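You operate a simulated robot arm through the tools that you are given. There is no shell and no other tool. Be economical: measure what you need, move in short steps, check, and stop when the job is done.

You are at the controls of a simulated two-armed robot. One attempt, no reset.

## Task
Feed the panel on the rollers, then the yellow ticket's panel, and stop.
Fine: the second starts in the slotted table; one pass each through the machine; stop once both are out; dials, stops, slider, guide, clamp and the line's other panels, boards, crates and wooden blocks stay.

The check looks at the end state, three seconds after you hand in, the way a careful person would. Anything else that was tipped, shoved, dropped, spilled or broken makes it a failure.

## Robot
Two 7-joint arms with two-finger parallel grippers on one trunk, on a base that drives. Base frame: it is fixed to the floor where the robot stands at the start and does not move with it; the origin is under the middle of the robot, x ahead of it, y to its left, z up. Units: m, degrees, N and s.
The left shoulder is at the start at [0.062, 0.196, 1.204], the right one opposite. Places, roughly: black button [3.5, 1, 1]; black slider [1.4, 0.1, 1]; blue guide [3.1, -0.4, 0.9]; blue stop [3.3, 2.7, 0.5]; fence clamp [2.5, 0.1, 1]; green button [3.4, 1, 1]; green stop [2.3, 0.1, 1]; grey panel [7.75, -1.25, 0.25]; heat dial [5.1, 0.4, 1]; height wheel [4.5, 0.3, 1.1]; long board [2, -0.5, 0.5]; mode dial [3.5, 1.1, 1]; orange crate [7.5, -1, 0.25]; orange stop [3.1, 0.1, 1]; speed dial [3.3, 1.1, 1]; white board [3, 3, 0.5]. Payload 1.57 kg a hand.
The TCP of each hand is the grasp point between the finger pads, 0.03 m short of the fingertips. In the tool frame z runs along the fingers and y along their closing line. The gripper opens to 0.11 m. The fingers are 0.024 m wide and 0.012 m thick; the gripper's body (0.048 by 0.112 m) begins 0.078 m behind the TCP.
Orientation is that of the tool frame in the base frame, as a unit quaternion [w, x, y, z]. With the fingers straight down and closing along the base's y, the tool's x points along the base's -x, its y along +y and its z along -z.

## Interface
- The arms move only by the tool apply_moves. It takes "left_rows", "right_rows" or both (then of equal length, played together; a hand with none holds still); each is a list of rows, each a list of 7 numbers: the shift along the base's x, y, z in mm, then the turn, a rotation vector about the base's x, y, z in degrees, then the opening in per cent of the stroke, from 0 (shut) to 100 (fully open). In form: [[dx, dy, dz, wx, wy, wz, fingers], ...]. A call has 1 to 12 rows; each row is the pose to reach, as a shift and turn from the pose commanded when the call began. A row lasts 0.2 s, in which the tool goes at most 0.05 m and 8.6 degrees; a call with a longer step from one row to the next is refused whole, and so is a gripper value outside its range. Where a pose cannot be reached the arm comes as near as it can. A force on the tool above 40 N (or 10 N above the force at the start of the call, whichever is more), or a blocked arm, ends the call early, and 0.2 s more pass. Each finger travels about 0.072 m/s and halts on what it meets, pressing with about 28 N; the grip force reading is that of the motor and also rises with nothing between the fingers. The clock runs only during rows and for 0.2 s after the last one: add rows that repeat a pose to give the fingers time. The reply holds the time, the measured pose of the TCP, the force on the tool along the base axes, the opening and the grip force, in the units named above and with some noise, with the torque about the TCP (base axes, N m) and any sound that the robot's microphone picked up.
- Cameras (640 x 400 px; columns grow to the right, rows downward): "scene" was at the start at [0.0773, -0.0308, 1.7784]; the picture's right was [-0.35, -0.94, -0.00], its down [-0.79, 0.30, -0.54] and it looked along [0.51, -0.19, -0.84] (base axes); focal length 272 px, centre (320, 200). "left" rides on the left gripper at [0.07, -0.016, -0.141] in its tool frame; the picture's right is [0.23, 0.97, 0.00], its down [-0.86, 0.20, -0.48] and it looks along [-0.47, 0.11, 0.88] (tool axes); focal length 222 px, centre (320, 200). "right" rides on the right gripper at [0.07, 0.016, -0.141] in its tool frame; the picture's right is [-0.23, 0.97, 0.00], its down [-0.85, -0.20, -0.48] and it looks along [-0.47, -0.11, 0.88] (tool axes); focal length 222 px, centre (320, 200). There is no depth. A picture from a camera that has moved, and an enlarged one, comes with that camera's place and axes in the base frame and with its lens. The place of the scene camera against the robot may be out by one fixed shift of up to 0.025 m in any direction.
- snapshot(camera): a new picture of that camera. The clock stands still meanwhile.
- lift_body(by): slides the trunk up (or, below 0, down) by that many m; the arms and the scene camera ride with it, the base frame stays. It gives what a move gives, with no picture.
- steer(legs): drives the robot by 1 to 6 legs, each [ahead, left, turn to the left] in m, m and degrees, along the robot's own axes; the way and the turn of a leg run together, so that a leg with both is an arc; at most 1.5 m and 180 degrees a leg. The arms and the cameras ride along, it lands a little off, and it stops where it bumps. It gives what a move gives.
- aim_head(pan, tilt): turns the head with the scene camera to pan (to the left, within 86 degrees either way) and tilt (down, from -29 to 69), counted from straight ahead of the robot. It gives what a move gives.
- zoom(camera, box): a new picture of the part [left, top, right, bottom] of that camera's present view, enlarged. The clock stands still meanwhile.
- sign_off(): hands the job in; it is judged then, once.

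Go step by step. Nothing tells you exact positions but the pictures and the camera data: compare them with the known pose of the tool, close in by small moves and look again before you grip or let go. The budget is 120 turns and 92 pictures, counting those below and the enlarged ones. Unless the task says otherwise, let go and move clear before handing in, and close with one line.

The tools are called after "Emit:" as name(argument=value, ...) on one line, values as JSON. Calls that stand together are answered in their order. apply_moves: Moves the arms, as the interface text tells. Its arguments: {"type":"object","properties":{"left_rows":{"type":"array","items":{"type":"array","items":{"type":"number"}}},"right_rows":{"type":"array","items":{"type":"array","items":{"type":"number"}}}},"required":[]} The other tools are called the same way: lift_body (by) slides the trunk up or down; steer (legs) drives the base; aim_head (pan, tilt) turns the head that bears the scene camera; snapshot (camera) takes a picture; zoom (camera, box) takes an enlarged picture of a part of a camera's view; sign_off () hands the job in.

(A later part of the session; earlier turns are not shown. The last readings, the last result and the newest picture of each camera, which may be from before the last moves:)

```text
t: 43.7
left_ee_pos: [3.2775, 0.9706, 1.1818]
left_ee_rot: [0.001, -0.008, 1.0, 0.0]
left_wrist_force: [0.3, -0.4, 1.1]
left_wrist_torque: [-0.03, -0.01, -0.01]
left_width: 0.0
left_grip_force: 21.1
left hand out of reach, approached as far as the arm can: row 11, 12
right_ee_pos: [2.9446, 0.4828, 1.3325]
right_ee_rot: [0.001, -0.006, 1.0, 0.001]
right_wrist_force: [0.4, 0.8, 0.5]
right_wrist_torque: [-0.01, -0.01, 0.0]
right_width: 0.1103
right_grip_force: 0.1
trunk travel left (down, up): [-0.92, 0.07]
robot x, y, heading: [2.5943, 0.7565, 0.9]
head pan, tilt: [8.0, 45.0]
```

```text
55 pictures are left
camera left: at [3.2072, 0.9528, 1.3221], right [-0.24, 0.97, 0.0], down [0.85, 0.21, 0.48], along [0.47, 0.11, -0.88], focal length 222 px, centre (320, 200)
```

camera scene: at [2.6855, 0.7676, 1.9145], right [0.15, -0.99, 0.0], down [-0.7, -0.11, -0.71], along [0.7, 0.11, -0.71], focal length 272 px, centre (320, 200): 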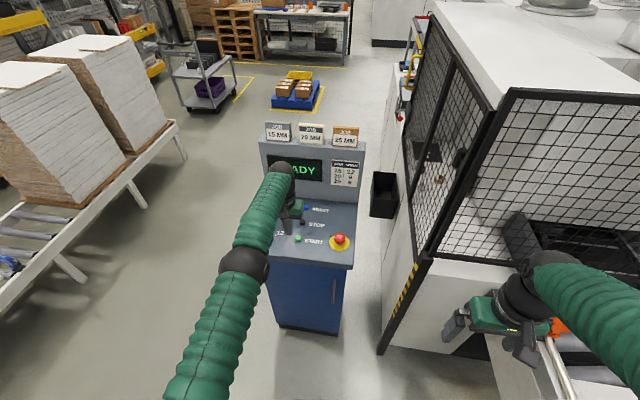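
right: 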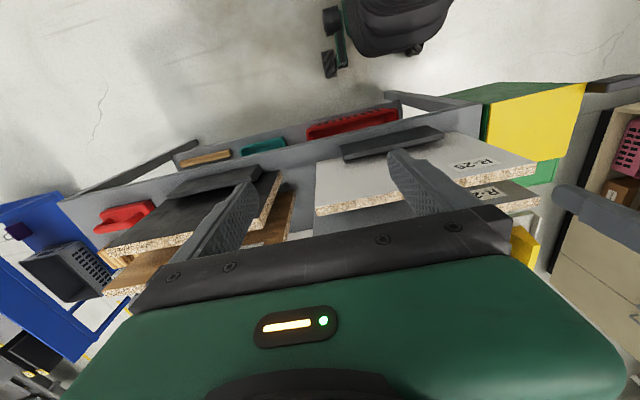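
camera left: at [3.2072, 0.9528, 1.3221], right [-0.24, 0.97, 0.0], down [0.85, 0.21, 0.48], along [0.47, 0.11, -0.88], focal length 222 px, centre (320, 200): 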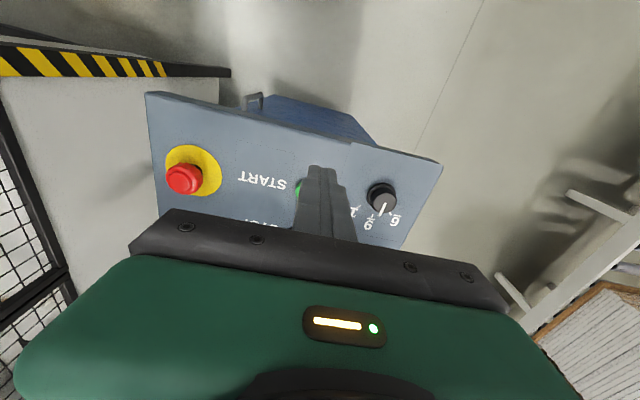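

The arm's reach ends at about x=3.28 from here. I'll draw the hand back, drive 0.2 m ahead, then go above START at about (3.365, 0.957).

Emit:
apply_moves(left_rows=[[-45, 0, 0, 0, 0, 0, 0], [-90, 0, 0, 0, 0, 0, 0], [-135, 0, 0, 0, 0, 0, 0], [-180, 0, 0, 0, 0, 0, 0]])

Emit:
steer(legs=[[0.2, 0, -0.8]])

Emit:
snapshot(camera="left")

```text
t: 44.7
left_ee_pos: [3.0959, 0.9711, 1.1789]
left_ee_rot: [0.003, -0.007, 1.0, -0.001]
left_wrist_force: [0.2, -0.9, 0.2]
left_wrist_torque: [0.02, -0.02, 0.05]
left_width: 0.0
left_grip_force: 21.3
right_ee_pos: [2.9456, 0.4831, 1.3305]
right_ee_rot: [0.002, -0.007, 1.0, -0.001]
right_wrist_force: [-1.1, 0.3, -0.6]
right_wrist_torque: [-0.05, -0.05, -0.02]
right_width: 0.1101
right_grip_force: 0.0
trunk travel left (down, up): [-0.92, 0.07]
robot x, y, heading: [2.5942, 0.7635, 0.7]
head pan, tilt: [8.0, 45.0]
```

```text
t: 46.3
left_ee_pos: [3.2946, 0.9661, 1.1798]
left_ee_rot: [0.003, 0.001, 1.0, 0.0]
left_wrist_force: [-0.2, 0.0, 1.2]
left_wrist_torque: [-0.05, -0.01, 0.01]
left_width: 0.0002
left_grip_force: 21.4
right_ee_pos: [3.1356, 0.4799, 1.3339]
right_ee_rot: [0.004, 0.0, 1.0, 0.0]
right_wrist_force: [0.3, -0.3, 0.0]
right_wrist_torque: [0.01, 0.0, 0.03]
right_width: 0.1099
right_grip_force: 0.0
trunk travel left (down, up): [-0.92, 0.07]
robot x, y, heading: [2.7921, 0.7637, -0.4]
head pan, tilt: [8.0, 45.0]
```

```text
54 pictures are left
camera left: at [3.2237, 0.9491, 1.3211], right [-0.23, 0.97, 0.0], down [0.85, 0.2, 0.48], along [0.47, 0.11, -0.88], focal length 222 px, centre (320, 200)
```

left: 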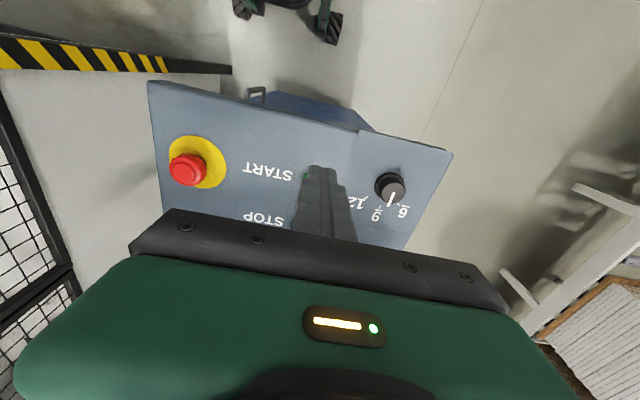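

START's edge shows just beside the fingertips, putting it at about (3.365, 0.964). I'll move over it and lower gently.

Emit:
apply_moves(left_rows=[[35, -1, 0, 0, 0, 0, 0], [70, -2, 0, 0, 0, 0, 0], [70, -2, -30, 0, 0, 0, 0], [70, -2, -60, 0, 0, 0, 0], [70, -2, -80, 0, 0, 0, 0]])

Emit:
zoom(camera="scene", box=[220, 160, 380, 260])

Emit:
zoom(camera="left", box=[220, 100, 420, 225])

```text
t: 47.5
left_ee_pos: [3.3697, 0.9643, 1.0989]
left_ee_rot: [0.002, 0.001, 1.0, -0.001]
left_wrist_force: [-0.8, 0.0, -0.8]
left_wrist_torque: [-0.01, 0.02, -0.05]
left_width: 0.0
left_grip_force: 20.8
right_ee_pos: [3.1428, 0.4829, 1.3318]
right_ee_rot: [0.001, 0.001, 1.0, 0.001]
right_wrist_force: [0.3, 0.8, -0.3]
right_wrist_torque: [0.0, 0.03, 0.02]
right_width: 0.1098
right_grip_force: 0.0
trunk travel left (down, up): [-0.92, 0.07]
robot x, y, heading: [2.7898, 0.7591, -0.1]
head pan, tilt: [8.0, 45.0]
```

```text
4.00 times, centred on (300, 210) of scene
camera zoom: at [2.8897, 0.7677, 1.9142], right [0.14, -0.99, 0.0], down [-0.7, -0.1, -0.7], along [0.7, 0.1, -0.71], focal length 1089 px, centre (400, 160)
```

zoom: 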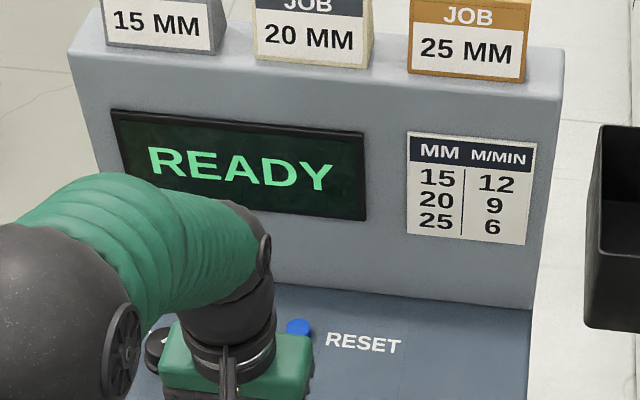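

```text
3.20 times, centred on (320, 162) of left
camera zoom: at [3.2998, 0.9468, 1.2395], right [-0.23, 0.97, 0.0], down [0.85, 0.2, 0.48], along [0.47, 0.11, -0.88], focal length 711 px, centre (320, 320)
```

zoom: 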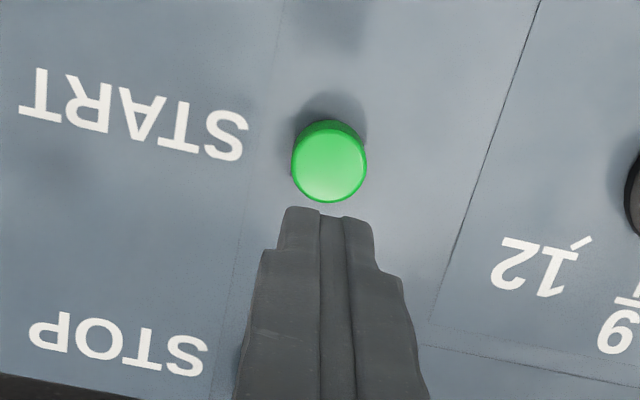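

START sits directly under the fingertips at about (3.37, 0.966). I'll press down in small steps.

Emit:
apply_moves(left_rows=[[0, 2, -20, 0, 0, 0, 0], [0, 2, -35, 0, 0, 0, 0], [0, 2, -45, 0, 0, 0, 0], [0, 2, -52, 0, 0, 0, 0], [0, 2, -58, 0, 0, 0, 0], [0, 2, -64, 0, 0, 0, 0], [0, 2, -70, 0, 0, 0, 0]])

Emit:
zoom(camera="left", box=[220, 100, 420, 225])

```text
t: 49.1
left_ee_pos: [3.3665, 0.9665, 1.035]
left_ee_rot: [0.007, 0.0, 1.0, 0.001]
left_wrist_force: [0.7, 5.0, 36.4]
left_wrist_torque: [0.1, 0.04, -0.04]
left_width: 0.0
left_grip_force: 20.6
right_ee_pos: [3.1347, 0.4772, 1.3336]
right_ee_rot: [0.003, 0.001, 1.0, 0.0]
right_wrist_force: [1.0, 0.7, 1.1]
right_wrist_torque: [0.0, 0.02, -0.03]
right_width: 0.1097
right_grip_force: 0.0
trunk travel left (down, up): [-0.92, 0.07]
robot x, y, heading: [2.7936, 0.7626, -0.0]
head pan, tilt: [8.0, 45.0]
heard: click
```

```text
3.20 times, centred on (320, 162) of left
camera zoom: at [3.2947, 0.9486, 1.1743], right [-0.23, 0.97, 0.0], down [0.85, 0.2, 0.49], along [0.48, 0.11, -0.87], focal length 711 px, centre (320, 320)
```

zoom: 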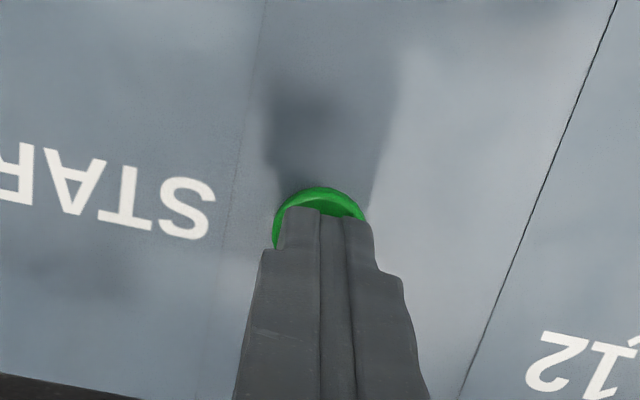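

I heard a click, so START was pressed. I'll lift the left hand off, draw it back, and look at the screen and the mouth.

Emit:
apply_moves(left_rows=[[0, 0, 40, 0, 0, 0, 0], [0, 0, 85, 0, 0, 0, 0], [0, 0, 130, 0, 0, 0, 0], [-40, 0, 150, 0, 0, 0, 0], [-85, 0, 170, 0, 0, 0, 0], [-130, 0, 190, 0, 0, 0, 0], [-175, 0, 210, 0, 0, 0, 0], [-220, 0, 220, 0, 0, 0, 0], [-260, 20, 220, 0, 0, 0, 0]])

Emit:
snapshot(camera="scene")

```text
t: 51.1
left_ee_pos: [3.1054, 0.9856, 1.2514]
left_ee_rot: [0.002, 0.0, 1.0, -0.001]
left_wrist_force: [0.7, 0.0, 0.7]
left_wrist_torque: [-0.05, -0.03, 0.02]
left_width: 0.0
left_grip_force: 20.7
right_ee_pos: [3.1388, 0.4801, 1.3322]
right_ee_rot: [0.003, 0.001, 1.0, -0.001]
right_wrist_force: [-1.5, -0.2, -0.8]
right_wrist_torque: [0.04, 0.01, 0.01]
right_width: 0.1101
right_grip_force: 0.0
trunk travel left (down, up): [-0.92, 0.07]
robot x, y, heading: [2.793, 0.7601, -0.2]
head pan, tilt: [8.0, 45.0]
```

```text
50 pictures are left
camera scene: at [2.8819, 0.768, 1.9146], right [0.14, -0.99, 0.0], down [-0.7, -0.1, -0.71], along [0.7, 0.1, -0.71], focal length 272 px, centre (320, 200)
```

scene: 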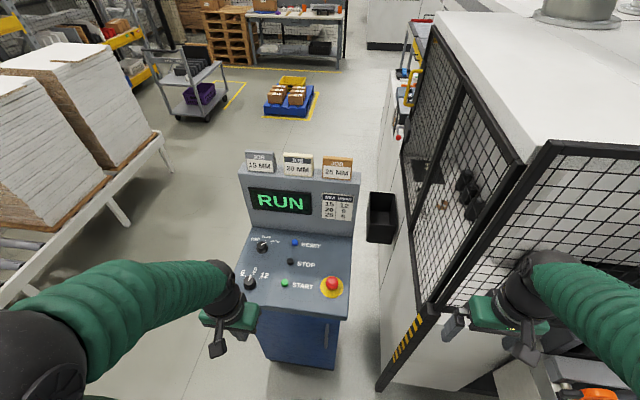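

The screen now reads RUN. I'll back up and move closer to the line, then look at the panel's trailing edge.

Emit:
steer(legs=[[-0.36, 0, 0], [0, -0.15, 0]])

Emit:
aim_head(pan=-50, tilt=50)

Emit:
snapshot(camera="scene")

Emit:
snapshot(camera="right")

```text
t: 54.3
left_ee_pos: [2.7468, 0.8697, 1.2456]
left_ee_rot: [0.002, 0.001, 1.0, -0.014]
left_wrist_force: [-0.5, 1.5, -0.3]
left_wrist_torque: [-0.11, -0.02, -0.03]
left_width: 0.0003
left_grip_force: 20.8
right_ee_pos: [2.7787, 0.3681, 1.3397]
right_ee_rot: [0.003, 0.001, 1.0, -0.013]
right_wrist_force: [0.3, 1.0, -1.2]
right_wrist_torque: [-0.12, 0.01, 0.0]
right_width: 0.1099
right_grip_force: 0.0
trunk travel left (down, up): [-0.92, 0.07]
robot x, y, heading: [2.4357, 0.6212, -0.1]
head pan, tilt: [8.0, 45.0]
```

```text
t: 55.6
left_ee_pos: [2.747, 0.8238, 1.2535]
left_ee_rot: [0.002, 0.003, 1.0, 0.004]
left_wrist_force: [0.3, 0.0, -0.3]
left_wrist_torque: [-0.01, 0.0, -0.03]
left_width: 0.0
left_grip_force: 21.6
right_ee_pos: [2.7792, 0.3169, 1.329]
right_ee_rot: [0.002, 0.002, 1.0, 0.006]
right_wrist_force: [0.1, -1.3, 0.1]
right_wrist_torque: [0.02, 0.0, -0.01]
right_width: 0.1101
right_grip_force: 0.2
trunk travel left (down, up): [-0.92, 0.07]
robot x, y, heading: [2.4343, 0.6112, -0.3]
head pan, tilt: [-50.0, 50.0]
```

```text
49 pictures are left
camera scene: at [2.4942, 0.5353, 1.907], right [-0.77, -0.64, 0.0], down [-0.49, 0.59, -0.64], along [0.41, -0.49, -0.77], focal length 272 px, centre (320, 200)
```

scene: 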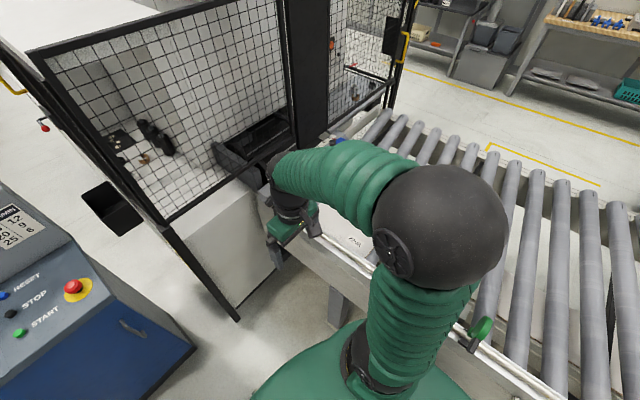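

```text
48 pictures are left
camera right: at [2.7095, 0.3318, 1.469], right [0.23, 0.97, 0.01], down [0.85, -0.21, 0.48], along [0.47, -0.1, -0.88], focal length 222 px, centre (320, 200)
```

right: 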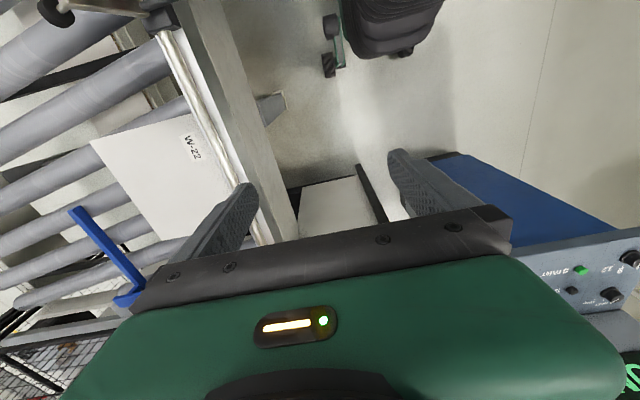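

The right camera puts the panel's trailing edge at x≈2.72, y≈-0.205 to 0.06, with the clamp's knob near (2.54, -0.03). I'll move the open right hand behind the edge at y≈-0.09, staying high at first.

Emit:
apply_moves(right_rows=[[-10, -45, 0, 0, 0, 0, 100], [-20, -90, 0, 0, 0, 0, 100], [-30, -135, 0, 0, 0, 0, 100], [-40, -180, 0, 0, 0, 0, 100], [-50, -225, 0, 0, 0, 0, 90], [-62, -270, 0, 0, 0, 0, 80], [-75, -315, 0, 0, 0, 0, 70], [-88, -360, 0, 0, 0, 0, 60], [-101, -400, 0, 0, 0, 0, 60], [-105, -408, -45, 0, 0, 0, 60], [-105, -408, -90, 0, 0, 0, 60]])

Emit:
snapshot(camera="right")

Emit:
snapshot(camera="scene")

```text
t: 58.0
left_ee_pos: [2.7483, 0.8445, 1.2502]
left_ee_rot: [0.002, 0.0, 1.0, -0.002]
left_wrist_force: [-0.7, 0.2, 0.1]
left_wrist_torque: [0.02, 0.01, 0.0]
left_width: 0.0001
left_grip_force: 21.4
right_ee_pos: [2.6721, -0.0688, 1.245]
right_ee_rot: [0.002, 0.001, 1.0, -0.002]
right_wrist_force: [-0.6, -0.5, -0.3]
right_wrist_torque: [0.01, 0.02, 0.01]
right_width: 0.0658
right_grip_force: 0.1
trunk travel left (down, up): [-0.92, 0.07]
robot x, y, heading: [2.4311, 0.6167, -0.1]
head pan, tilt: [-50.0, 50.0]
```

```text
47 pictures are left
camera right: at [2.6027, -0.0534, 1.3853], right [0.23, 0.97, 0.0], down [0.85, -0.2, 0.48], along [0.47, -0.11, -0.88], focal length 222 px, centre (320, 200)
```

right: 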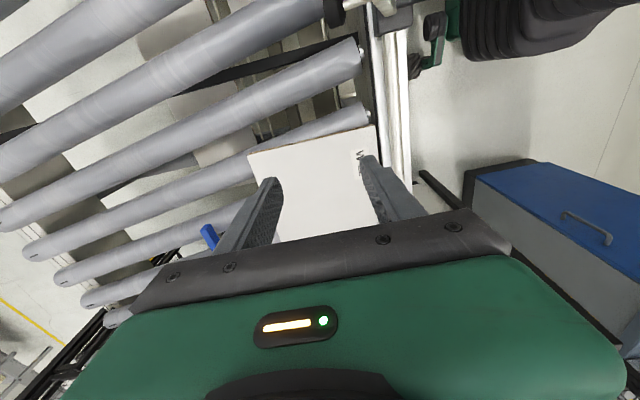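

```text
46 pictures are left
camera scene: at [2.4946, 0.5592, 1.9077], right [-0.77, -0.64, 0.0], down [-0.49, 0.59, -0.64], along [0.41, -0.5, -0.77], focal length 272 px, centre (320, 200)
```

scene: 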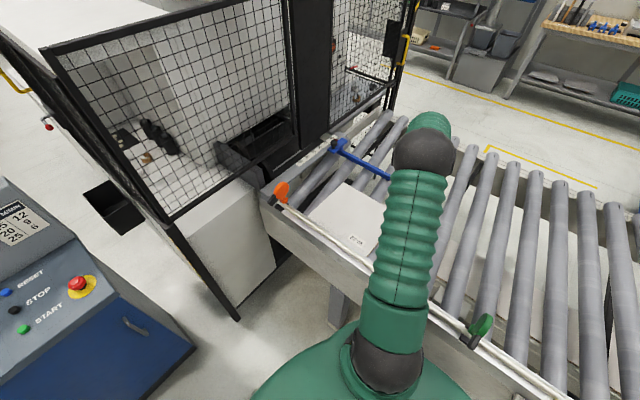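

I think the panel's top is around z 0.85–0.93, with its trailing edge at x≈2.715. I'll lower further, slightly back, and check again.

Emit:
apply_moves(right_rows=[[-10, -20, -40, 0, 0, 0, 60], [-20, -20, -85, 0, 0, 0, 60], [-25, -20, -130, 0, 0, 0, 60], [-25, -20, -175, 0, 0, 0, 60]])

Emit:
snapshot(camera="right")

```text
t: 59.0
left_ee_pos: [2.7474, 0.8419, 1.2513]
left_ee_rot: [0.002, 0.0, 1.0, -0.001]
left_wrist_force: [0.0, 0.0, 0.3]
left_wrist_torque: [-0.01, 0.03, 0.0]
left_width: 0.0
left_grip_force: 21.2
right_ee_pos: [2.6475, -0.0913, 1.0679]
right_ee_rot: [0.001, 0.0, 1.0, -0.001]
right_wrist_force: [0.3, -1.1, -0.2]
right_wrist_torque: [0.02, 0.04, 0.0]
right_width: 0.0659
right_grip_force: 0.1
trunk travel left (down, up): [-0.92, 0.07]
robot x, y, heading: [2.4375, 0.6213, -0.5]
head pan, tilt: [-50.0, 50.0]
```

```text
45 pictures are left
camera right: at [2.5785, -0.0748, 1.2087], right [0.23, 0.97, 0.0], down [0.85, -0.2, 0.48], along [0.47, -0.11, -0.88], focal length 222 px, centre (320, 200)
```

right: 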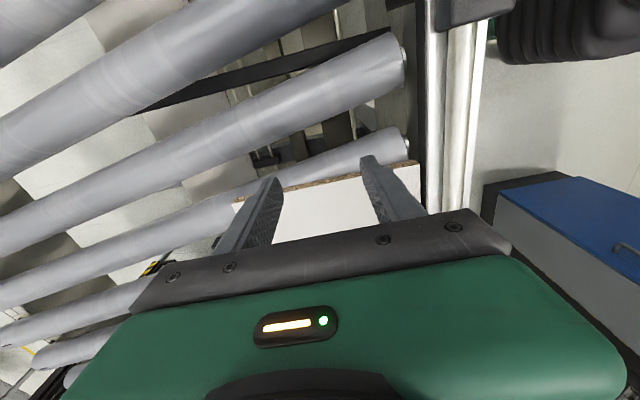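

The panel top is at z≈0.90 and its trailing edge at x≈2.715. I'll lower the fingertips to about 0.888 behind it, then nudge forward to contact.

Emit:
apply_moves(right_rows=[[5, 0, -45, 0, 0, 0, 60], [8, -5, -90, 0, 0, 0, 60], [10, -8, -125, 0, 0, 0, 60], [10, -8, -140, 0, 0, 0, 60], [10, -8, -149, 0, 0, 0, 60]])

Emit:
snapshot(camera="right")

Emit:
snapshot(camera="scene")

```text
t: 60.2
left_ee_pos: [2.7469, 0.8384, 1.2519]
left_ee_rot: [0.001, 0.001, 1.0, 0.001]
left_wrist_force: [-0.4, 0.8, -0.2]
left_wrist_torque: [0.01, -0.03, 0.03]
left_width: 0.0
left_grip_force: 20.8
right_ee_pos: [2.659, -0.1014, 0.9183]
right_ee_rot: [0.002, 0.001, 1.0, 0.0]
right_wrist_force: [0.1, 0.3, -0.4]
right_wrist_torque: [0.0, 0.02, 0.01]
right_width: 0.0659
right_grip_force: 0.0
trunk travel left (down, up): [-0.92, 0.07]
robot x, y, heading: [2.4316, 0.6169, -0.4]
head pan, tilt: [-50.0, 50.0]
```

```text
44 pictures are left
camera right: at [2.5891, -0.087, 1.058], right [0.23, 0.97, 0.0], down [0.85, -0.2, 0.48], along [0.47, -0.11, -0.88], focal length 222 px, centre (320, 200)
```

right: 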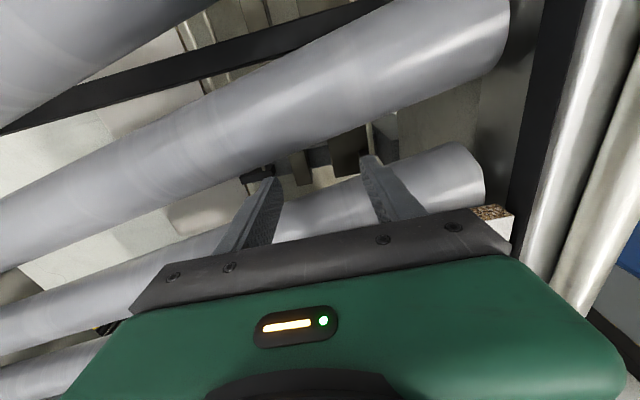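

```text
43 pictures are left
camera scene: at [2.4932, 0.5501, 1.9075], right [-0.77, -0.64, 0.0], down [-0.49, 0.59, -0.64], along [0.41, -0.49, -0.77], focal length 272 px, centre (320, 200)
```

scene: 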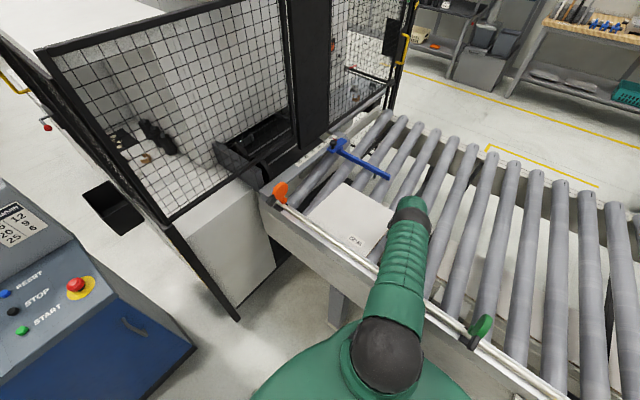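

The fingers are behind the edge and free of the rollers. I'll push forward slowly.

Emit:
apply_moves(right_rows=[[20, 0, 0, 0, 0, 0, 60], [40, 0, 0, 0, 0, 0, 60], [60, 0, 0, 0, 0, 0, 60], [80, 0, 0, 0, 0, 0, 60], [100, 0, 0, 0, 0, 0, 60], [120, 0, 0, 0, 0, 0, 60], [140, 0, 0, 0, 0, 0, 60]])

Emit:
snapshot(camera="scene")

```text
t: 60.7
left_ee_pos: [2.7441, 0.841, 1.2515]
left_ee_rot: [0.004, 0.001, 1.0, -0.001]
left_wrist_force: [-0.3, 0.1, -0.2]
left_wrist_torque: [0.01, -0.04, -0.02]
left_width: 0.0001
left_grip_force: 21.8
right_ee_pos: [2.6748, -0.1026, 0.9225]
right_ee_rot: [-0.003, 0.0, 1.0, -0.002]
right_wrist_force: [0.0, -0.4, 0.4]
right_wrist_torque: [0.01, -0.02, -0.01]
right_width: 0.0663
right_grip_force: 0.0
trunk travel left (down, up): [-0.92, 0.07]
robot x, y, heading: [2.4365, 0.6152, -0.5]
head pan, tilt: [-50.0, 50.0]
stopped in row 2 (right hand): the force on the tool passed its limit at 50 N (the readings are from after the stop); the commanded pose is now the measured one
```

```text
42 pictures are left
camera scene: at [2.4878, 0.5548, 1.9077], right [-0.77, -0.64, 0.0], down [-0.49, 0.59, -0.64], along [0.41, -0.5, -0.76], focal length 272 px, centre (320, 200)
```

scene: 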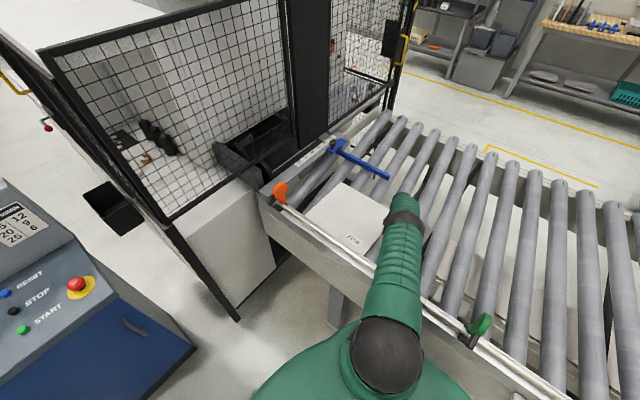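

There was a 50 N spike at contact. I'll check with the right camera whether it was the panel or a roller.

Emit:
snapshot(camera="right")

```text
41 pictures are left
camera right: at [2.6074, -0.0867, 1.0628], right [0.23, 0.97, 0.0], down [0.86, -0.2, 0.47], along [0.46, -0.11, -0.88], focal length 222 px, centre (320, 200)
```

right: 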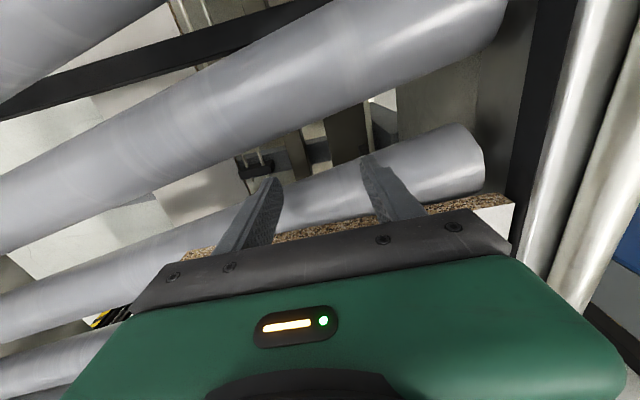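

The fingertip hit a roller, so the panel top must be nearer z≈0.935 and its edge at x≈2.70. I'll back off, raise 32 mm and push again slowly.

Emit:
apply_moves(right_rows=[[-10, 0, 5, 0, 0, 0, 60], [-10, 0, 32, 0, 0, 0, 60], [5, 0, 32, 0, 0, 0, 60], [15, 0, 32, 0, 0, 0, 60], [25, 0, 32, 0, 0, 0, 60], [35, 0, 32, 0, 0, 0, 60], [45, 0, 32, 0, 0, 0, 60], [55, 0, 32, 0, 0, 0, 60]])

Emit:
snapshot(camera="right")

```text
t: 62.5
left_ee_pos: [2.7489, 0.8393, 1.2508]
left_ee_rot: [0.001, 0.0, 1.0, 0.0]
left_wrist_force: [-0.5, 0.1, -0.2]
left_wrist_torque: [-0.01, 0.0, 0.0]
left_width: 0.0
left_grip_force: 21.2
right_ee_pos: [2.7343, -0.104, 0.9511]
right_ee_rot: [-0.006, 0.001, 1.0, 0.001]
right_wrist_force: [-0.3, -0.5, 0.5]
right_wrist_torque: [0.01, -0.01, 0.0]
right_width: 0.066
right_grip_force: 0.0
trunk travel left (down, up): [-0.92, 0.07]
robot x, y, heading: [2.4342, 0.6172, -0.5]
head pan, tilt: [-50.0, 50.0]
```

```text
40 pictures are left
camera right: at [2.6661, -0.0888, 1.0923], right [0.23, 0.97, 0.0], down [0.86, -0.2, 0.47], along [0.46, -0.11, -0.88], focal length 222 px, centre (320, 200)
```

right: 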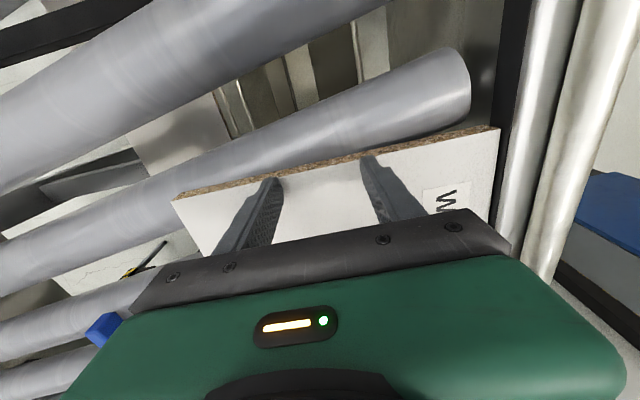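

The fingers are now just above the panel, so its top is a little under 0.92. I'll back off, set the fingertips at about 0.902, and push again.

Emit:
apply_moves(right_rows=[[-25, 0, 5, 0, 0, 0, 60], [-55, 0, 5, 0, 0, 0, 60], [-55, 0, -10, 0, 0, 0, 60], [-55, 0, -20, 0, 0, 0, 60], [-40, 0, -20, 0, 0, 0, 60], [-30, 0, -20, 0, 0, 0, 60], [-22, 0, -20, 0, 0, 0, 60], [-14, 0, -20, 0, 0, 0, 60], [-6, 0, -20, 0, 0, 0, 60], [2, 0, -20, 0, 0, 0, 60], [10, 0, -20, 0, 0, 0, 60]])

Emit:
snapshot(camera="right")

```text
t: 64.9
left_ee_pos: [2.748, 0.838, 1.2516]
left_ee_rot: [0.001, 0.001, 1.0, 0.0]
left_wrist_force: [0.2, 0.1, -0.2]
left_wrist_torque: [-0.01, -0.04, -0.02]
left_width: 0.0
left_grip_force: 21.5
right_ee_pos: [2.7395, -0.0987, 0.9343]
right_ee_rot: [-0.005, 0.0, 1.0, 0.001]
right_wrist_force: [-0.7, -0.7, -0.3]
right_wrist_torque: [0.01, -0.03, -0.03]
right_width: 0.0661
right_grip_force: 0.1
right hand out of reach, approached as far as the arm can: row 10, 11
trunk travel left (down, up): [-0.92, 0.07]
robot x, y, heading: [2.4329, 0.6184, -0.3]
head pan, tilt: [-50.0, 50.0]
```

```text
39 pictures are left
camera right: at [2.6716, -0.0825, 1.0758], right [0.23, 0.97, 0.0], down [0.86, -0.2, 0.47], along [0.46, -0.11, -0.88], focal length 222 px, centre (320, 200)
```

right: 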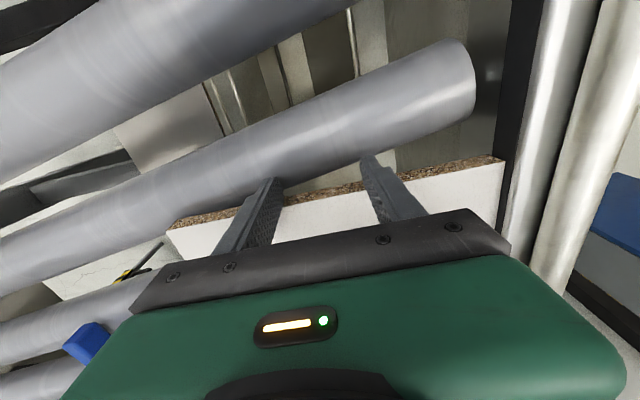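

The fingers are behind the edge now and the panel rolls freely. The arm is at its reach limit, so I'll push by driving the base forward.

Emit:
steer(legs=[[0.12, 0, 0]])

Emit:
snapshot(camera="scene")

```text
t: 66.2
left_ee_pos: [2.8604, 0.8386, 1.2542]
left_ee_rot: [0.006, 0.0, 1.0, -0.001]
left_wrist_force: [-0.6, -0.7, -0.1]
left_wrist_torque: [-0.01, -0.04, 0.03]
left_width: 0.0
left_grip_force: 21.7
right_ee_pos: [2.8553, -0.0986, 0.9365]
right_ee_rot: [-0.002, -0.001, 1.0, 0.002]
right_wrist_force: [-0.7, -0.4, 0.7]
right_wrist_torque: [-0.01, -0.02, 0.02]
right_width: 0.0657
right_grip_force: 0.0
trunk travel left (down, up): [-0.92, 0.07]
robot x, y, heading: [2.5545, 0.6179, 0.1]
head pan, tilt: [-50.0, 50.0]
```

```text
38 pictures are left
camera scene: at [2.6006, 0.5467, 1.908], right [-0.77, -0.64, -0.01], down [-0.49, 0.59, -0.64], along [0.42, -0.49, -0.76], focal length 272 px, centre (320, 200)
```

scene: 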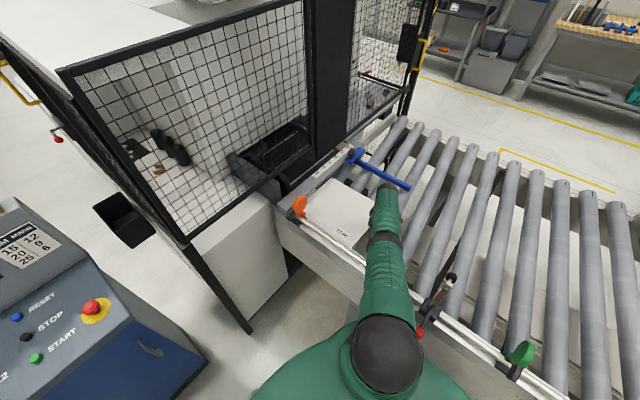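

The panel has reached the cross bar and is still along the fence. I'll continue in small drives.

Emit:
steer(legs=[[0.1, 0, -0.1]])

Emit:
snapshot(camera="scene")

```text
t: 67.3
left_ee_pos: [2.9592, 0.8395, 1.2544]
left_ee_rot: [0.007, 0.001, 1.0, -0.001]
left_wrist_force: [-0.6, 0.6, -0.3]
left_wrist_torque: [0.0, -0.02, -0.02]
left_width: 0.0001
left_grip_force: 21.3
right_ee_pos: [2.9533, -0.0982, 0.9381]
right_ee_rot: [0.0, -0.002, 1.0, 0.0]
right_wrist_force: [-0.4, 0.2, -0.1]
right_wrist_torque: [-0.05, -0.01, 0.01]
right_width: 0.066
right_grip_force: 0.0
trunk travel left (down, up): [-0.92, 0.07]
robot x, y, heading: [2.6581, 0.6156, -0.4]
head pan, tilt: [-50.0, 50.0]
```

```text
37 pictures are left
camera scene: at [2.6987, 0.5478, 1.9082], right [-0.77, -0.64, -0.01], down [-0.48, 0.59, -0.65], along [0.42, -0.49, -0.76], focal length 272 px, centre (320, 200)
```

scene: 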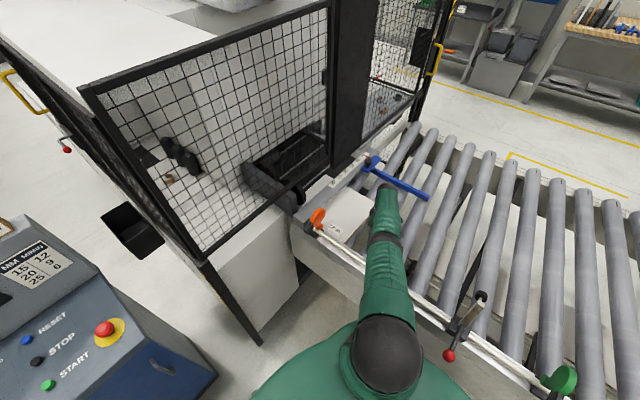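

The panel is passing under the bar. I'll push a bit more and check whether the machine has taken it.

Emit:
steer(legs=[[0.05, 0, 0.2]])

Emit:
zoom(camera="scene", box=[260, 110, 500, 260])

```text
t: 68.2
left_ee_pos: [3.0059, 0.8422, 1.2553]
left_ee_rot: [0.007, -0.001, 1.0, 0.0]
left_wrist_force: [0.6, -0.2, -0.1]
left_wrist_torque: [0.01, -0.01, -0.01]
left_width: 0.0001
left_grip_force: 21.3
right_ee_pos: [3.0045, -0.0982, 0.9387]
right_ee_rot: [0.0, 0.0, 1.0, 0.0]
right_wrist_force: [-0.9, -0.4, -0.8]
right_wrist_torque: [0.01, -0.05, 0.0]
right_width: 0.0661
right_grip_force: 0.1
trunk travel left (down, up): [-0.92, 0.07]
robot x, y, heading: [2.7023, 0.6165, -0.1]
head pan, tilt: [-50.0, 50.0]
```

```text
2.67 times, centred on (380, 185) of scene
camera zoom: at [2.748, 0.5476, 1.9082], right [-0.77, -0.64, -0.01], down [-0.49, 0.59, -0.65], along [0.42, -0.49, -0.76], focal length 726 px, centre (160, 240)
```

zoom: 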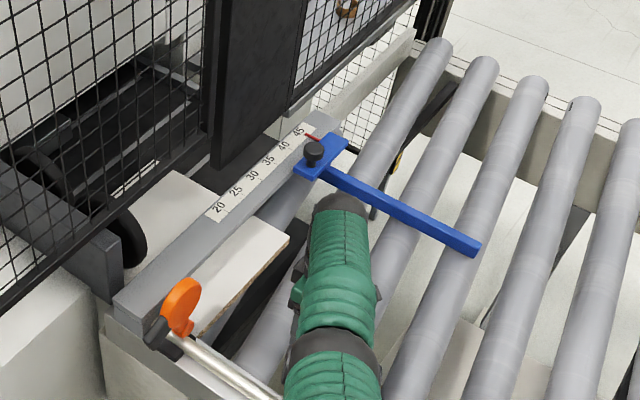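

The panel is well under the bar and may be taken by the feed. I'll wait a second and look again.

Emit:
apply_moves(right_rows=[[0, 0, 0, 0, 0, 0, 60], [0, 0, 0, 0, 0, 0, 60], [0, 0, 0, 0, 0, 0, 60], [0, 0, 0, 0, 0, 0, 60], [0, 0, 0, 0, 0, 0, 60], [0, 0, 0, 0, 0, 0, 60]])

Emit:
zoom(camera="scene", box=[260, 110, 500, 260])

```text
t: 69.7
left_ee_pos: [3.0145, 0.8424, 1.2513]
left_ee_rot: [0.004, -0.002, 1.0, -0.002]
left_wrist_force: [0.5, -0.7, -0.5]
left_wrist_torque: [-0.02, 0.04, 0.02]
left_width: 0.0
left_grip_force: 21.3
right_ee_pos: [3.0118, -0.0978, 0.937]
right_ee_rot: [-0.004, -0.002, 1.0, -0.001]
right_wrist_force: [0.0, 0.2, -0.2]
right_wrist_torque: [-0.02, -0.02, 0.0]
right_width: 0.0659
right_grip_force: 0.1
trunk travel left (down, up): [-0.92, 0.07]
robot x, y, heading: [2.7064, 0.6155, -0.0]
head pan, tilt: [-50.0, 50.0]
```

```text
2.67 times, centred on (380, 185) of scene
camera zoom: at [2.7628, 0.548, 1.9075], right [-0.77, -0.64, 0.0], down [-0.49, 0.59, -0.64], along [0.41, -0.49, -0.77], focal length 726 px, centre (160, 240)
```

zoom: 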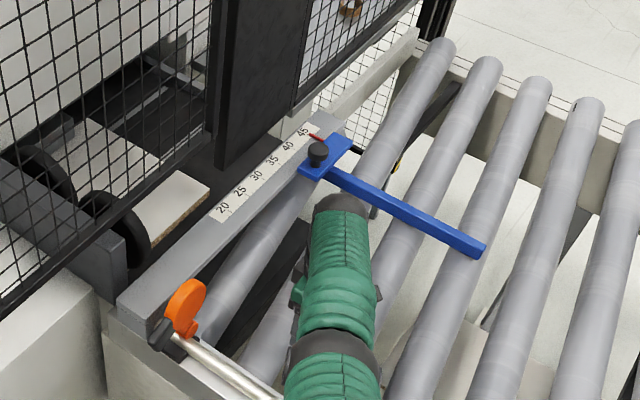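

The machine has taken W-22. I'll raise the right hand straight up and bring it back over to my side.

Emit:
apply_moves(right_rows=[[-10, 0, 45, 0, 0, 0, 60], [-20, 0, 92, 0, 0, 0, 60], [-30, 0, 140, 0, 0, 0, 60], [-40, 5, 185, 0, 0, 0, 60], [-50, 10, 230, 0, 0, 0, 60], [-60, 15, 275, 0, 0, 0, 60], [-70, 20, 320, 0, 0, 0, 60], [-70, 60, 345, 0, 0, 0, 60], [-70, 108, 350, 0, 0, 0, 60], [-70, 156, 350, 0, 0, 0, 60], [-70, 204, 350, 0, 0, 0, 60], [-70, 252, 350, 0, 0, 0, 60]])

Emit:
apply_moves(right_rows=[[0, 45, 20, 0, 0, 0, 60], [0, 90, 20, 0, 0, 0, 60], [0, 135, 20, 0, 0, 0, 60], [0, 180, 20, 0, 0, 0, 60]], left_rows=[[-45, 0, 0, 0, 0, 0, 60], [-45, 0, 0, 0, 0, 0, 60], [-45, 0, 0, 0, 0, 0, 60], [-45, 0, 0, 0, 0, 0, 60]])

Emit:
aim_head(pan=-35, tilt=25)

Emit:
snapshot(camera="scene")

```text
t: 72.2
left_ee_pos: [3.0183, 0.8437, 1.2516]
left_ee_rot: [0.003, 0.0, 1.0, -0.002]
left_wrist_force: [0.0, 0.1, -0.6]
left_wrist_torque: [-0.01, 0.0, -0.03]
left_width: 0.0
left_grip_force: 21.5
right_ee_pos: [3.0655, -0.0984, 1.3465]
right_ee_rot: [-0.006, -0.001, 1.0, 0.001]
right_wrist_force: [0.3, 0.1, 0.2]
right_wrist_torque: [-0.05, 0.02, 0.02]
right_width: 0.066
right_grip_force: 0.1
right hand out of reach, approached as far as the arm can: row 1, 2, 3, 4, 5, 6, 7, 8, 9, 10, 11, 12
trunk travel left (down, up): [-0.92, 0.07]
robot x, y, heading: [2.7044, 0.6156, -0.2]
head pan, tilt: [-50.0, 50.0]
```

```text
t: 73.2
left_ee_pos: [2.997, 0.8485, 1.2597]
left_ee_rot: [0.002, -0.001, 1.0, -0.001]
left_wrist_force: [0.0, 0.2, 0.2]
left_wrist_torque: [0.0, 0.0, -0.04]
left_width: 0.066
left_grip_force: 0.0
left hand out of reach, approached as far as the arm can: row 1, 2, 3, 4
right_ee_pos: [3.127, -0.0369, 1.4018]
right_ee_rot: [-0.005, -0.001, 1.0, 0.0]
right_wrist_force: [-0.4, 0.2, 0.0]
right_wrist_torque: [0.01, -0.02, 0.04]
right_width: 0.0661
right_grip_force: 0.0
right hand out of reach, approached as far as the arm can: row 1, 2, 3, 4
trunk travel left (down, up): [-0.92, 0.07]
robot x, y, heading: [2.7031, 0.6168, -0.0]
head pan, tilt: [-50.0, 50.0]
```

```text
t: 74.1
left_ee_pos: [2.9979, 0.8484, 1.2583]
left_ee_rot: [0.001, -0.001, 1.0, -0.002]
left_wrist_force: [0.0, 0.6, 0.1]
left_wrist_torque: [0.02, -0.02, -0.03]
left_width: 0.0661
left_grip_force: 0.1
right_ee_pos: [3.126, -0.038, 1.4007]
right_ee_rot: [-0.005, -0.001, 1.0, 0.0]
right_wrist_force: [0.1, -0.3, -0.1]
right_wrist_torque: [0.0, -0.05, -0.01]
right_width: 0.0659
right_grip_force: 0.0
trunk travel left (down, up): [-0.92, 0.07]
robot x, y, heading: [2.7011, 0.6164, -0.1]
head pan, tilt: [-35.0, 25.0]
```

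```text
34 pictures are left
camera scene: at [2.7909, 0.5551, 1.9449], right [-0.58, -0.82, 0.0], down [-0.35, 0.24, -0.91], along [0.74, -0.52, -0.42], focal length 272 px, centre (320, 200)
```

scene: 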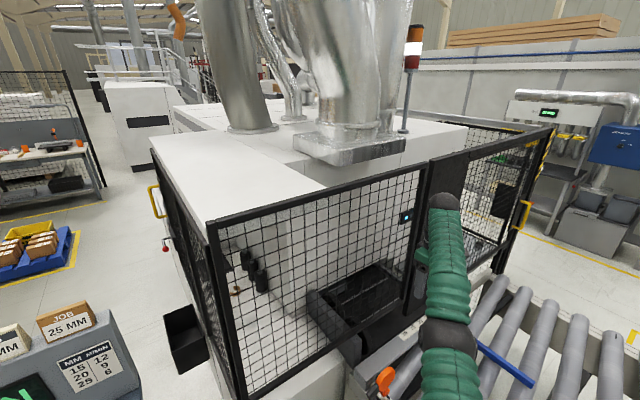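

The solver seems stuck with the right arm stretched high. I'll test small moves to see how it responds.

Emit:
apply_moves(right_rows=[[0, 0, -40, 0, 0, 0, 60], [0, 0, -80, 0, 0, 0, 60], [0, 40, -100, 0, 0, 0, 60], [-20, 80, -100, 0, 0, 0, 60]])

```text
t: 75.1
left_ee_pos: [2.9973, 0.8494, 1.2598]
left_ee_rot: [0.002, -0.001, 1.0, -0.003]
left_wrist_force: [-0.5, -1.1, -0.8]
left_wrist_torque: [-0.02, -0.01, -0.01]
left_width: 0.066
left_grip_force: 0.0
right_ee_pos: [3.1761, -0.0253, 1.3201]
right_ee_rot: [-0.006, -0.001, 1.0, 0.0]
right_wrist_force: [0.8, 0.0, -0.2]
right_wrist_torque: [-0.04, 0.01, -0.02]
right_width: 0.0659
right_grip_force: 0.1
right hand out of reach, approached as far as the arm can: row 1, 2, 3, 4
trunk travel left (down, up): [-0.92, 0.07]
robot x, y, heading: [2.7055, 0.6153, -0.3]
head pan, tilt: [-35.0, 25.0]
```

The right hand looks fully stretched, as if the commanded point lies beyond it. I'll pull the command well back toward my shoulder and watch the response.

Emit:
apply_moves(right_rows=[[-45, 0, 0, 0, 0, 0, 60], [-90, 0, 0, 0, 0, 0, 60], [-135, 0, 0, 0, 0, 0, 60], [-180, 0, 0, 0, 0, 0, 60], [-225, 0, 0, 0, 0, 0, 60]])

```text
t: 76.3
left_ee_pos: [2.9949, 0.8463, 1.2619]
left_ee_rot: [0.003, 0.0, 1.0, -0.002]
left_wrist_force: [0.0, -0.4, 0.4]
left_wrist_torque: [0.01, 0.0, 0.01]
left_width: 0.066
left_grip_force: 0.1
right_ee_pos: [3.0027, -0.1311, 1.3478]
right_ee_rot: [-0.004, -0.001, 1.0, 0.002]
right_wrist_force: [-1.0, -0.8, -0.9]
right_wrist_torque: [-0.02, -0.03, -0.02]
right_width: 0.0657
right_grip_force: 0.0
right hand out of reach, approached as far as the arm can: row 1, 2, 3, 4, 5
trunk travel left (down, up): [-0.92, 0.07]
robot x, y, heading: [2.7052, 0.6139, -0.2]
head pan, tilt: [-35.0, 25.0]
```

The arm stays stretched and only slides around its reach sphere, which suggests a wrist joint limit. I'll yaw the hand clockwise to line it up with the arm and pull inward.

Emit:
apply_moves(right_rows=[[-8, 10, 0, 0, 0, -8, 60], [-16, 30, 0, 0, 0, -16, 60], [-24, 60, 0, 0, 0, -24, 60], [-32, 90, 0, 0, 0, -32, 60], [-40, 120, 0, 0, 0, -40, 60], [-48, 150, 0, 0, 0, -40, 60], [-56, 180, 0, 0, 0, -40, 60]])

```text
t: 77.9
left_ee_pos: [2.9962, 0.8477, 1.2601]
left_ee_rot: [0.002, -0.001, 1.0, -0.002]
left_wrist_force: [0.2, 0.8, 0.0]
left_wrist_torque: [0.01, -0.02, 0.01]
left_width: 0.0657
left_grip_force: 0.2
right_ee_pos: [3.0141, -0.1121, 1.3894]
right_ee_rot: [-0.006, 0.342, 0.94, 0.001]
right_wrist_force: [0.7, -0.6, -0.3]
right_wrist_torque: [0.0, 0.02, 0.01]
right_width: 0.0661
right_grip_force: 0.0
right hand out of reach, approached as far as the arm can: row 1, 2, 3, 4, 5, 6, 7
trunk travel left (down, up): [-0.92, 0.07]
robot x, y, heading: [2.705, 0.6165, -0.2]
head pan, tilt: [-35.0, 25.0]
```

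The yaw moved but the elbow is still straight. I'll tilt the fingers outward while holding the position, to force the elbow to bend.

Emit:
apply_moves(right_rows=[[0, 0, 0, -7, -3.4, 0, 60], [0, 0, 0, -14, -6.8, 0, 60], [0, 0, 0, -21, -10.2, 0, 60], [0, 0, 0, -28, -13.6, 0, 60], [0, 0, 0, -35, -17, 0, 60], [-20, 40, 0, -35, -17, 0, 60], [-40, 80, 0, -35, -17, 0, 60], [-60, 120, 0, -35, -17, 0, 60]])

Emit:
aim_head(pan=-60, tilt=40)

Emit:
snapshot(camera="scene")

```text
t: 79.7
left_ee_pos: [2.9952, 0.8487, 1.261]
left_ee_rot: [0.002, -0.001, 1.0, -0.002]
left_wrist_force: [-0.2, -0.5, 0.3]
left_wrist_torque: [-0.02, 0.01, -0.04]
left_width: 0.066
left_grip_force: 0.0
right_ee_pos: [3.0607, -0.2189, 1.5197]
right_ee_rot: [0.231, 0.323, 0.889, -0.228]
right_wrist_force: [-0.3, -0.6, -0.6]
right_wrist_torque: [-0.01, -0.02, 0.03]
right_width: 0.0661
right_grip_force: 0.1
right hand out of reach, approached as far as the arm can: row 1, 2, 3, 4, 5, 6, 7, 8
trunk travel left (down, up): [-0.92, 0.07]
robot x, y, heading: [2.7034, 0.6181, -0.1]
head pan, tilt: [-35.0, 25.0]
```

```text
t: 80.6
left_ee_pos: [2.9965, 0.8484, 1.2612]
left_ee_rot: [0.002, 0.0, 1.0, -0.002]
left_wrist_force: [0.0, -0.2, 0.4]
left_wrist_torque: [0.01, -0.02, 0.03]
left_width: 0.0659
left_grip_force: 0.0
right_ee_pos: [3.0609, -0.2193, 1.5196]
right_ee_rot: [0.232, 0.322, 0.889, -0.228]
right_wrist_force: [-0.3, -1.4, -0.2]
right_wrist_torque: [-0.01, 0.04, -0.01]
right_width: 0.0661
right_grip_force: 0.0
trunk travel left (down, up): [-0.92, 0.07]
robot x, y, heading: [2.7033, 0.616, -0.2]
head pan, tilt: [-60.0, 40.0]
```

```text
33 pictures are left
camera scene: at [2.7571, 0.5327, 1.9216], right [-0.87, -0.5, 0.0], down [-0.32, 0.56, -0.76], along [0.38, -0.66, -0.64], focal length 272 px, centre (320, 200)
```

scene: 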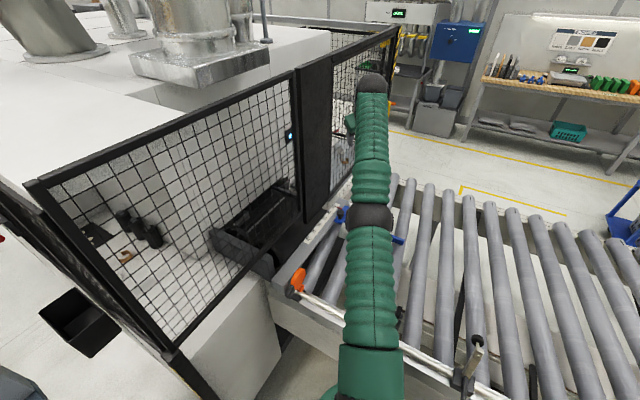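

The arm is clearly straight. Since its elbow normally sits high, I'll straighten the tool back to vertical while moving down and inward so the elbow can flex.

Emit:
apply_moves(right_rows=[[0, 5, -30, 7, 3.4, 0, 60], [0, 10, -60, 14, 6.8, 0, 60], [0, 15, -95, 21, 10.2, 0, 60], [0, 20, -130, 28, 13.6, 0, 60], [0, 25, -165, 35, 17, 0, 60], [-5, 40, -200, 35, 17, 0, 60], [-10, 60, -235, 35, 17, 0, 60], [-15, 90, -265, 35, 17, 0, 60], [-20, 120, -280, 35, 17, 0, 60], [-25, 150, -280, 35, 17, 0, 60]])

```text
t: 82.8
left_ee_pos: [2.9964, 0.8507, 1.2595]
left_ee_rot: [0.002, -0.001, 1.0, -0.003]
left_wrist_force: [0.2, 1.7, 0.0]
left_wrist_torque: [-0.02, 0.01, -0.01]
left_width: 0.066
left_grip_force: 0.0
right_ee_pos: [3.0326, -0.0629, 1.2344]
right_ee_rot: [-0.005, 0.342, 0.94, 0.0]
right_wrist_force: [0.5, 0.3, 0.5]
right_wrist_torque: [0.01, -0.01, 0.0]
right_width: 0.0662
right_grip_force: 0.0
right hand out of reach, approached as far as the arm can: row 1, 2, 3, 4, 5, 6, 7
trunk travel left (down, up): [-0.92, 0.07]
robot x, y, heading: [2.7038, 0.6185, 0.2]
head pan, tilt: [-60.0, 40.0]
```

It's free again. Now I'll bring the right hand inward at this height and undo the yaw.

Emit:
apply_moves(right_rows=[[-5, 40, 10, 0, 0, 0, 60], [-10, 80, 20, 0, 0, 0, 60], [-15, 120, 30, 0, 0, 8, 60], [-20, 160, 40, 0, 0, 16, 60], [-25, 200, 40, 0, 0, 24, 60], [-30, 240, 40, 0, 0, 32, 60], [-30, 280, 40, 0, 0, 40, 60], [-30, 310, 40, 0, 0, 40, 60]])

Emit:
aim_head(pan=-50, tilt=30)

Emit:
snapshot(camera="scene")

```text
t: 84.6
left_ee_pos: [2.997, 0.8513, 1.2588]
left_ee_rot: [0.001, 0.0, 1.0, -0.002]
left_wrist_force: [-0.6, -0.1, -0.1]
left_wrist_torque: [0.02, 0.01, 0.0]
left_width: 0.066
left_grip_force: 0.2
right_ee_pos: [3.0019, 0.2471, 1.2719]
right_ee_rot: [-0.005, -0.003, 1.0, -0.001]
right_wrist_force: [-0.3, 0.3, 0.2]
right_wrist_torque: [-0.01, 0.01, 0.01]
right_width: 0.066
right_grip_force: 0.0
trunk travel left (down, up): [-0.92, 0.07]
robot x, y, heading: [2.7011, 0.611, 0.0]
head pan, tilt: [-60.0, 40.0]
```

```text
t: 85.3
left_ee_pos: [2.996, 0.8481, 1.2605]
left_ee_rot: [0.002, -0.001, 1.0, -0.001]
left_wrist_force: [0.3, 0.2, -0.8]
left_wrist_torque: [0.0, 0.02, 0.01]
left_width: 0.0658
left_grip_force: 0.0
right_ee_pos: [3.0035, 0.2449, 1.2716]
right_ee_rot: [-0.005, 0.0, 1.0, -0.001]
right_wrist_force: [0.2, 0.7, -0.3]
right_wrist_torque: [0.01, -0.01, 0.01]
right_width: 0.0658
right_grip_force: 0.0
trunk travel left (down, up): [-0.92, 0.07]
robot x, y, heading: [2.7048, 0.6146, -0.2]
head pan, tilt: [-50.0, 30.0]
```

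```text
32 pictures are left
camera scene: at [2.7735, 0.5402, 1.937], right [-0.77, -0.64, 0.0], down [-0.32, 0.38, -0.87], along [0.55, -0.66, -0.5], focal length 272 px, centre (320, 200)
```

scene: 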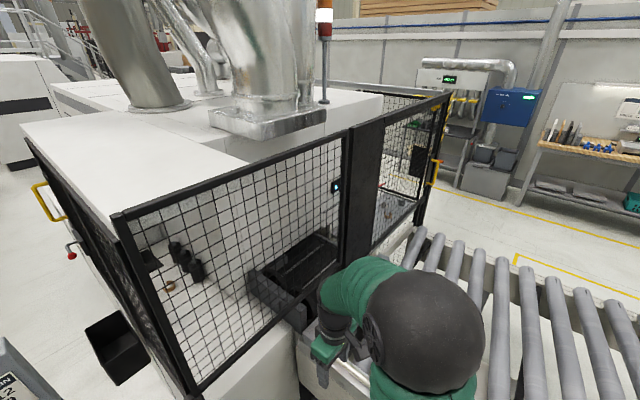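

The right arm is tucked again. Now I'll drive back along the aisle to the slotted table to find R-24.

Emit:
steer(legs=[[-1.4, 0.02, 0.2], [-1.2, 0.0, 0]])

Emit:
aim_head(pan=-60, tilt=45)

Emit:
snapshot(camera="scene")

```text
t: 98.1
left_ee_pos: [0.3794, 0.8894, 1.2597]
left_ee_rot: [0.001, 0.01, 1.0, -0.001]
left_wrist_force: [0.1, -0.4, -0.5]
left_wrist_torque: [0.0, 0.02, 0.02]
left_width: 0.0661
left_grip_force: 0.1
right_ee_pos: [0.3726, 0.2853, 1.272]
right_ee_rot: [-0.005, 0.008, 1.0, -0.001]
right_wrist_force: [0.8, -0.1, 0.0]
right_wrist_torque: [0.01, -0.03, 0.02]
right_width: 0.066
right_grip_force: 0.2
trunk travel left (down, up): [-0.92, 0.07]
robot x, y, heading: [0.0832, 0.6626, -1.1]
head pan, tilt: [-50.0, 30.0]
```

```text
t: 98.9
left_ee_pos: [0.3793, 0.8898, 1.2596]
left_ee_rot: [0.002, 0.009, 1.0, -0.002]
left_wrist_force: [-0.8, -0.4, -0.2]
left_wrist_torque: [0.0, 0.0, 0.02]
left_width: 0.066
left_grip_force: 0.1
right_ee_pos: [0.3717, 0.2851, 1.2716]
right_ee_rot: [-0.005, 0.009, 1.0, -0.001]
right_wrist_force: [-0.3, -0.6, 0.0]
right_wrist_torque: [0.01, 0.04, 0.0]
right_width: 0.0662
right_grip_force: 0.1
trunk travel left (down, up): [-0.92, 0.07]
robot x, y, heading: [0.0797, 0.6625, -1.2]
head pan, tilt: [-60.0, 45.0]
```

```text
31 pictures are left
camera scene: at [0.1314, 0.5853, 1.9145], right [-0.88, -0.48, 0.0], down [-0.34, 0.62, -0.71], along [0.34, -0.62, -0.71], focal length 272 px, centre (320, 200)
```

scene: 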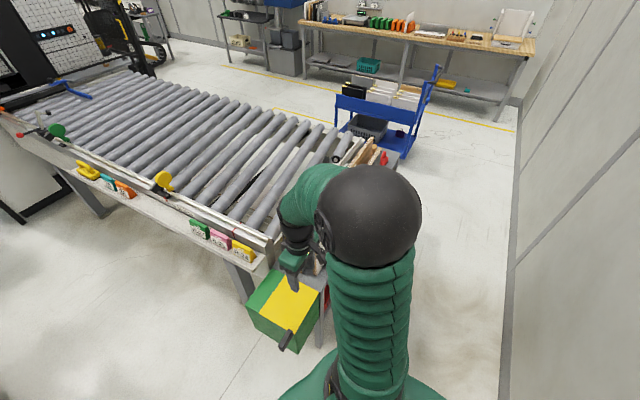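

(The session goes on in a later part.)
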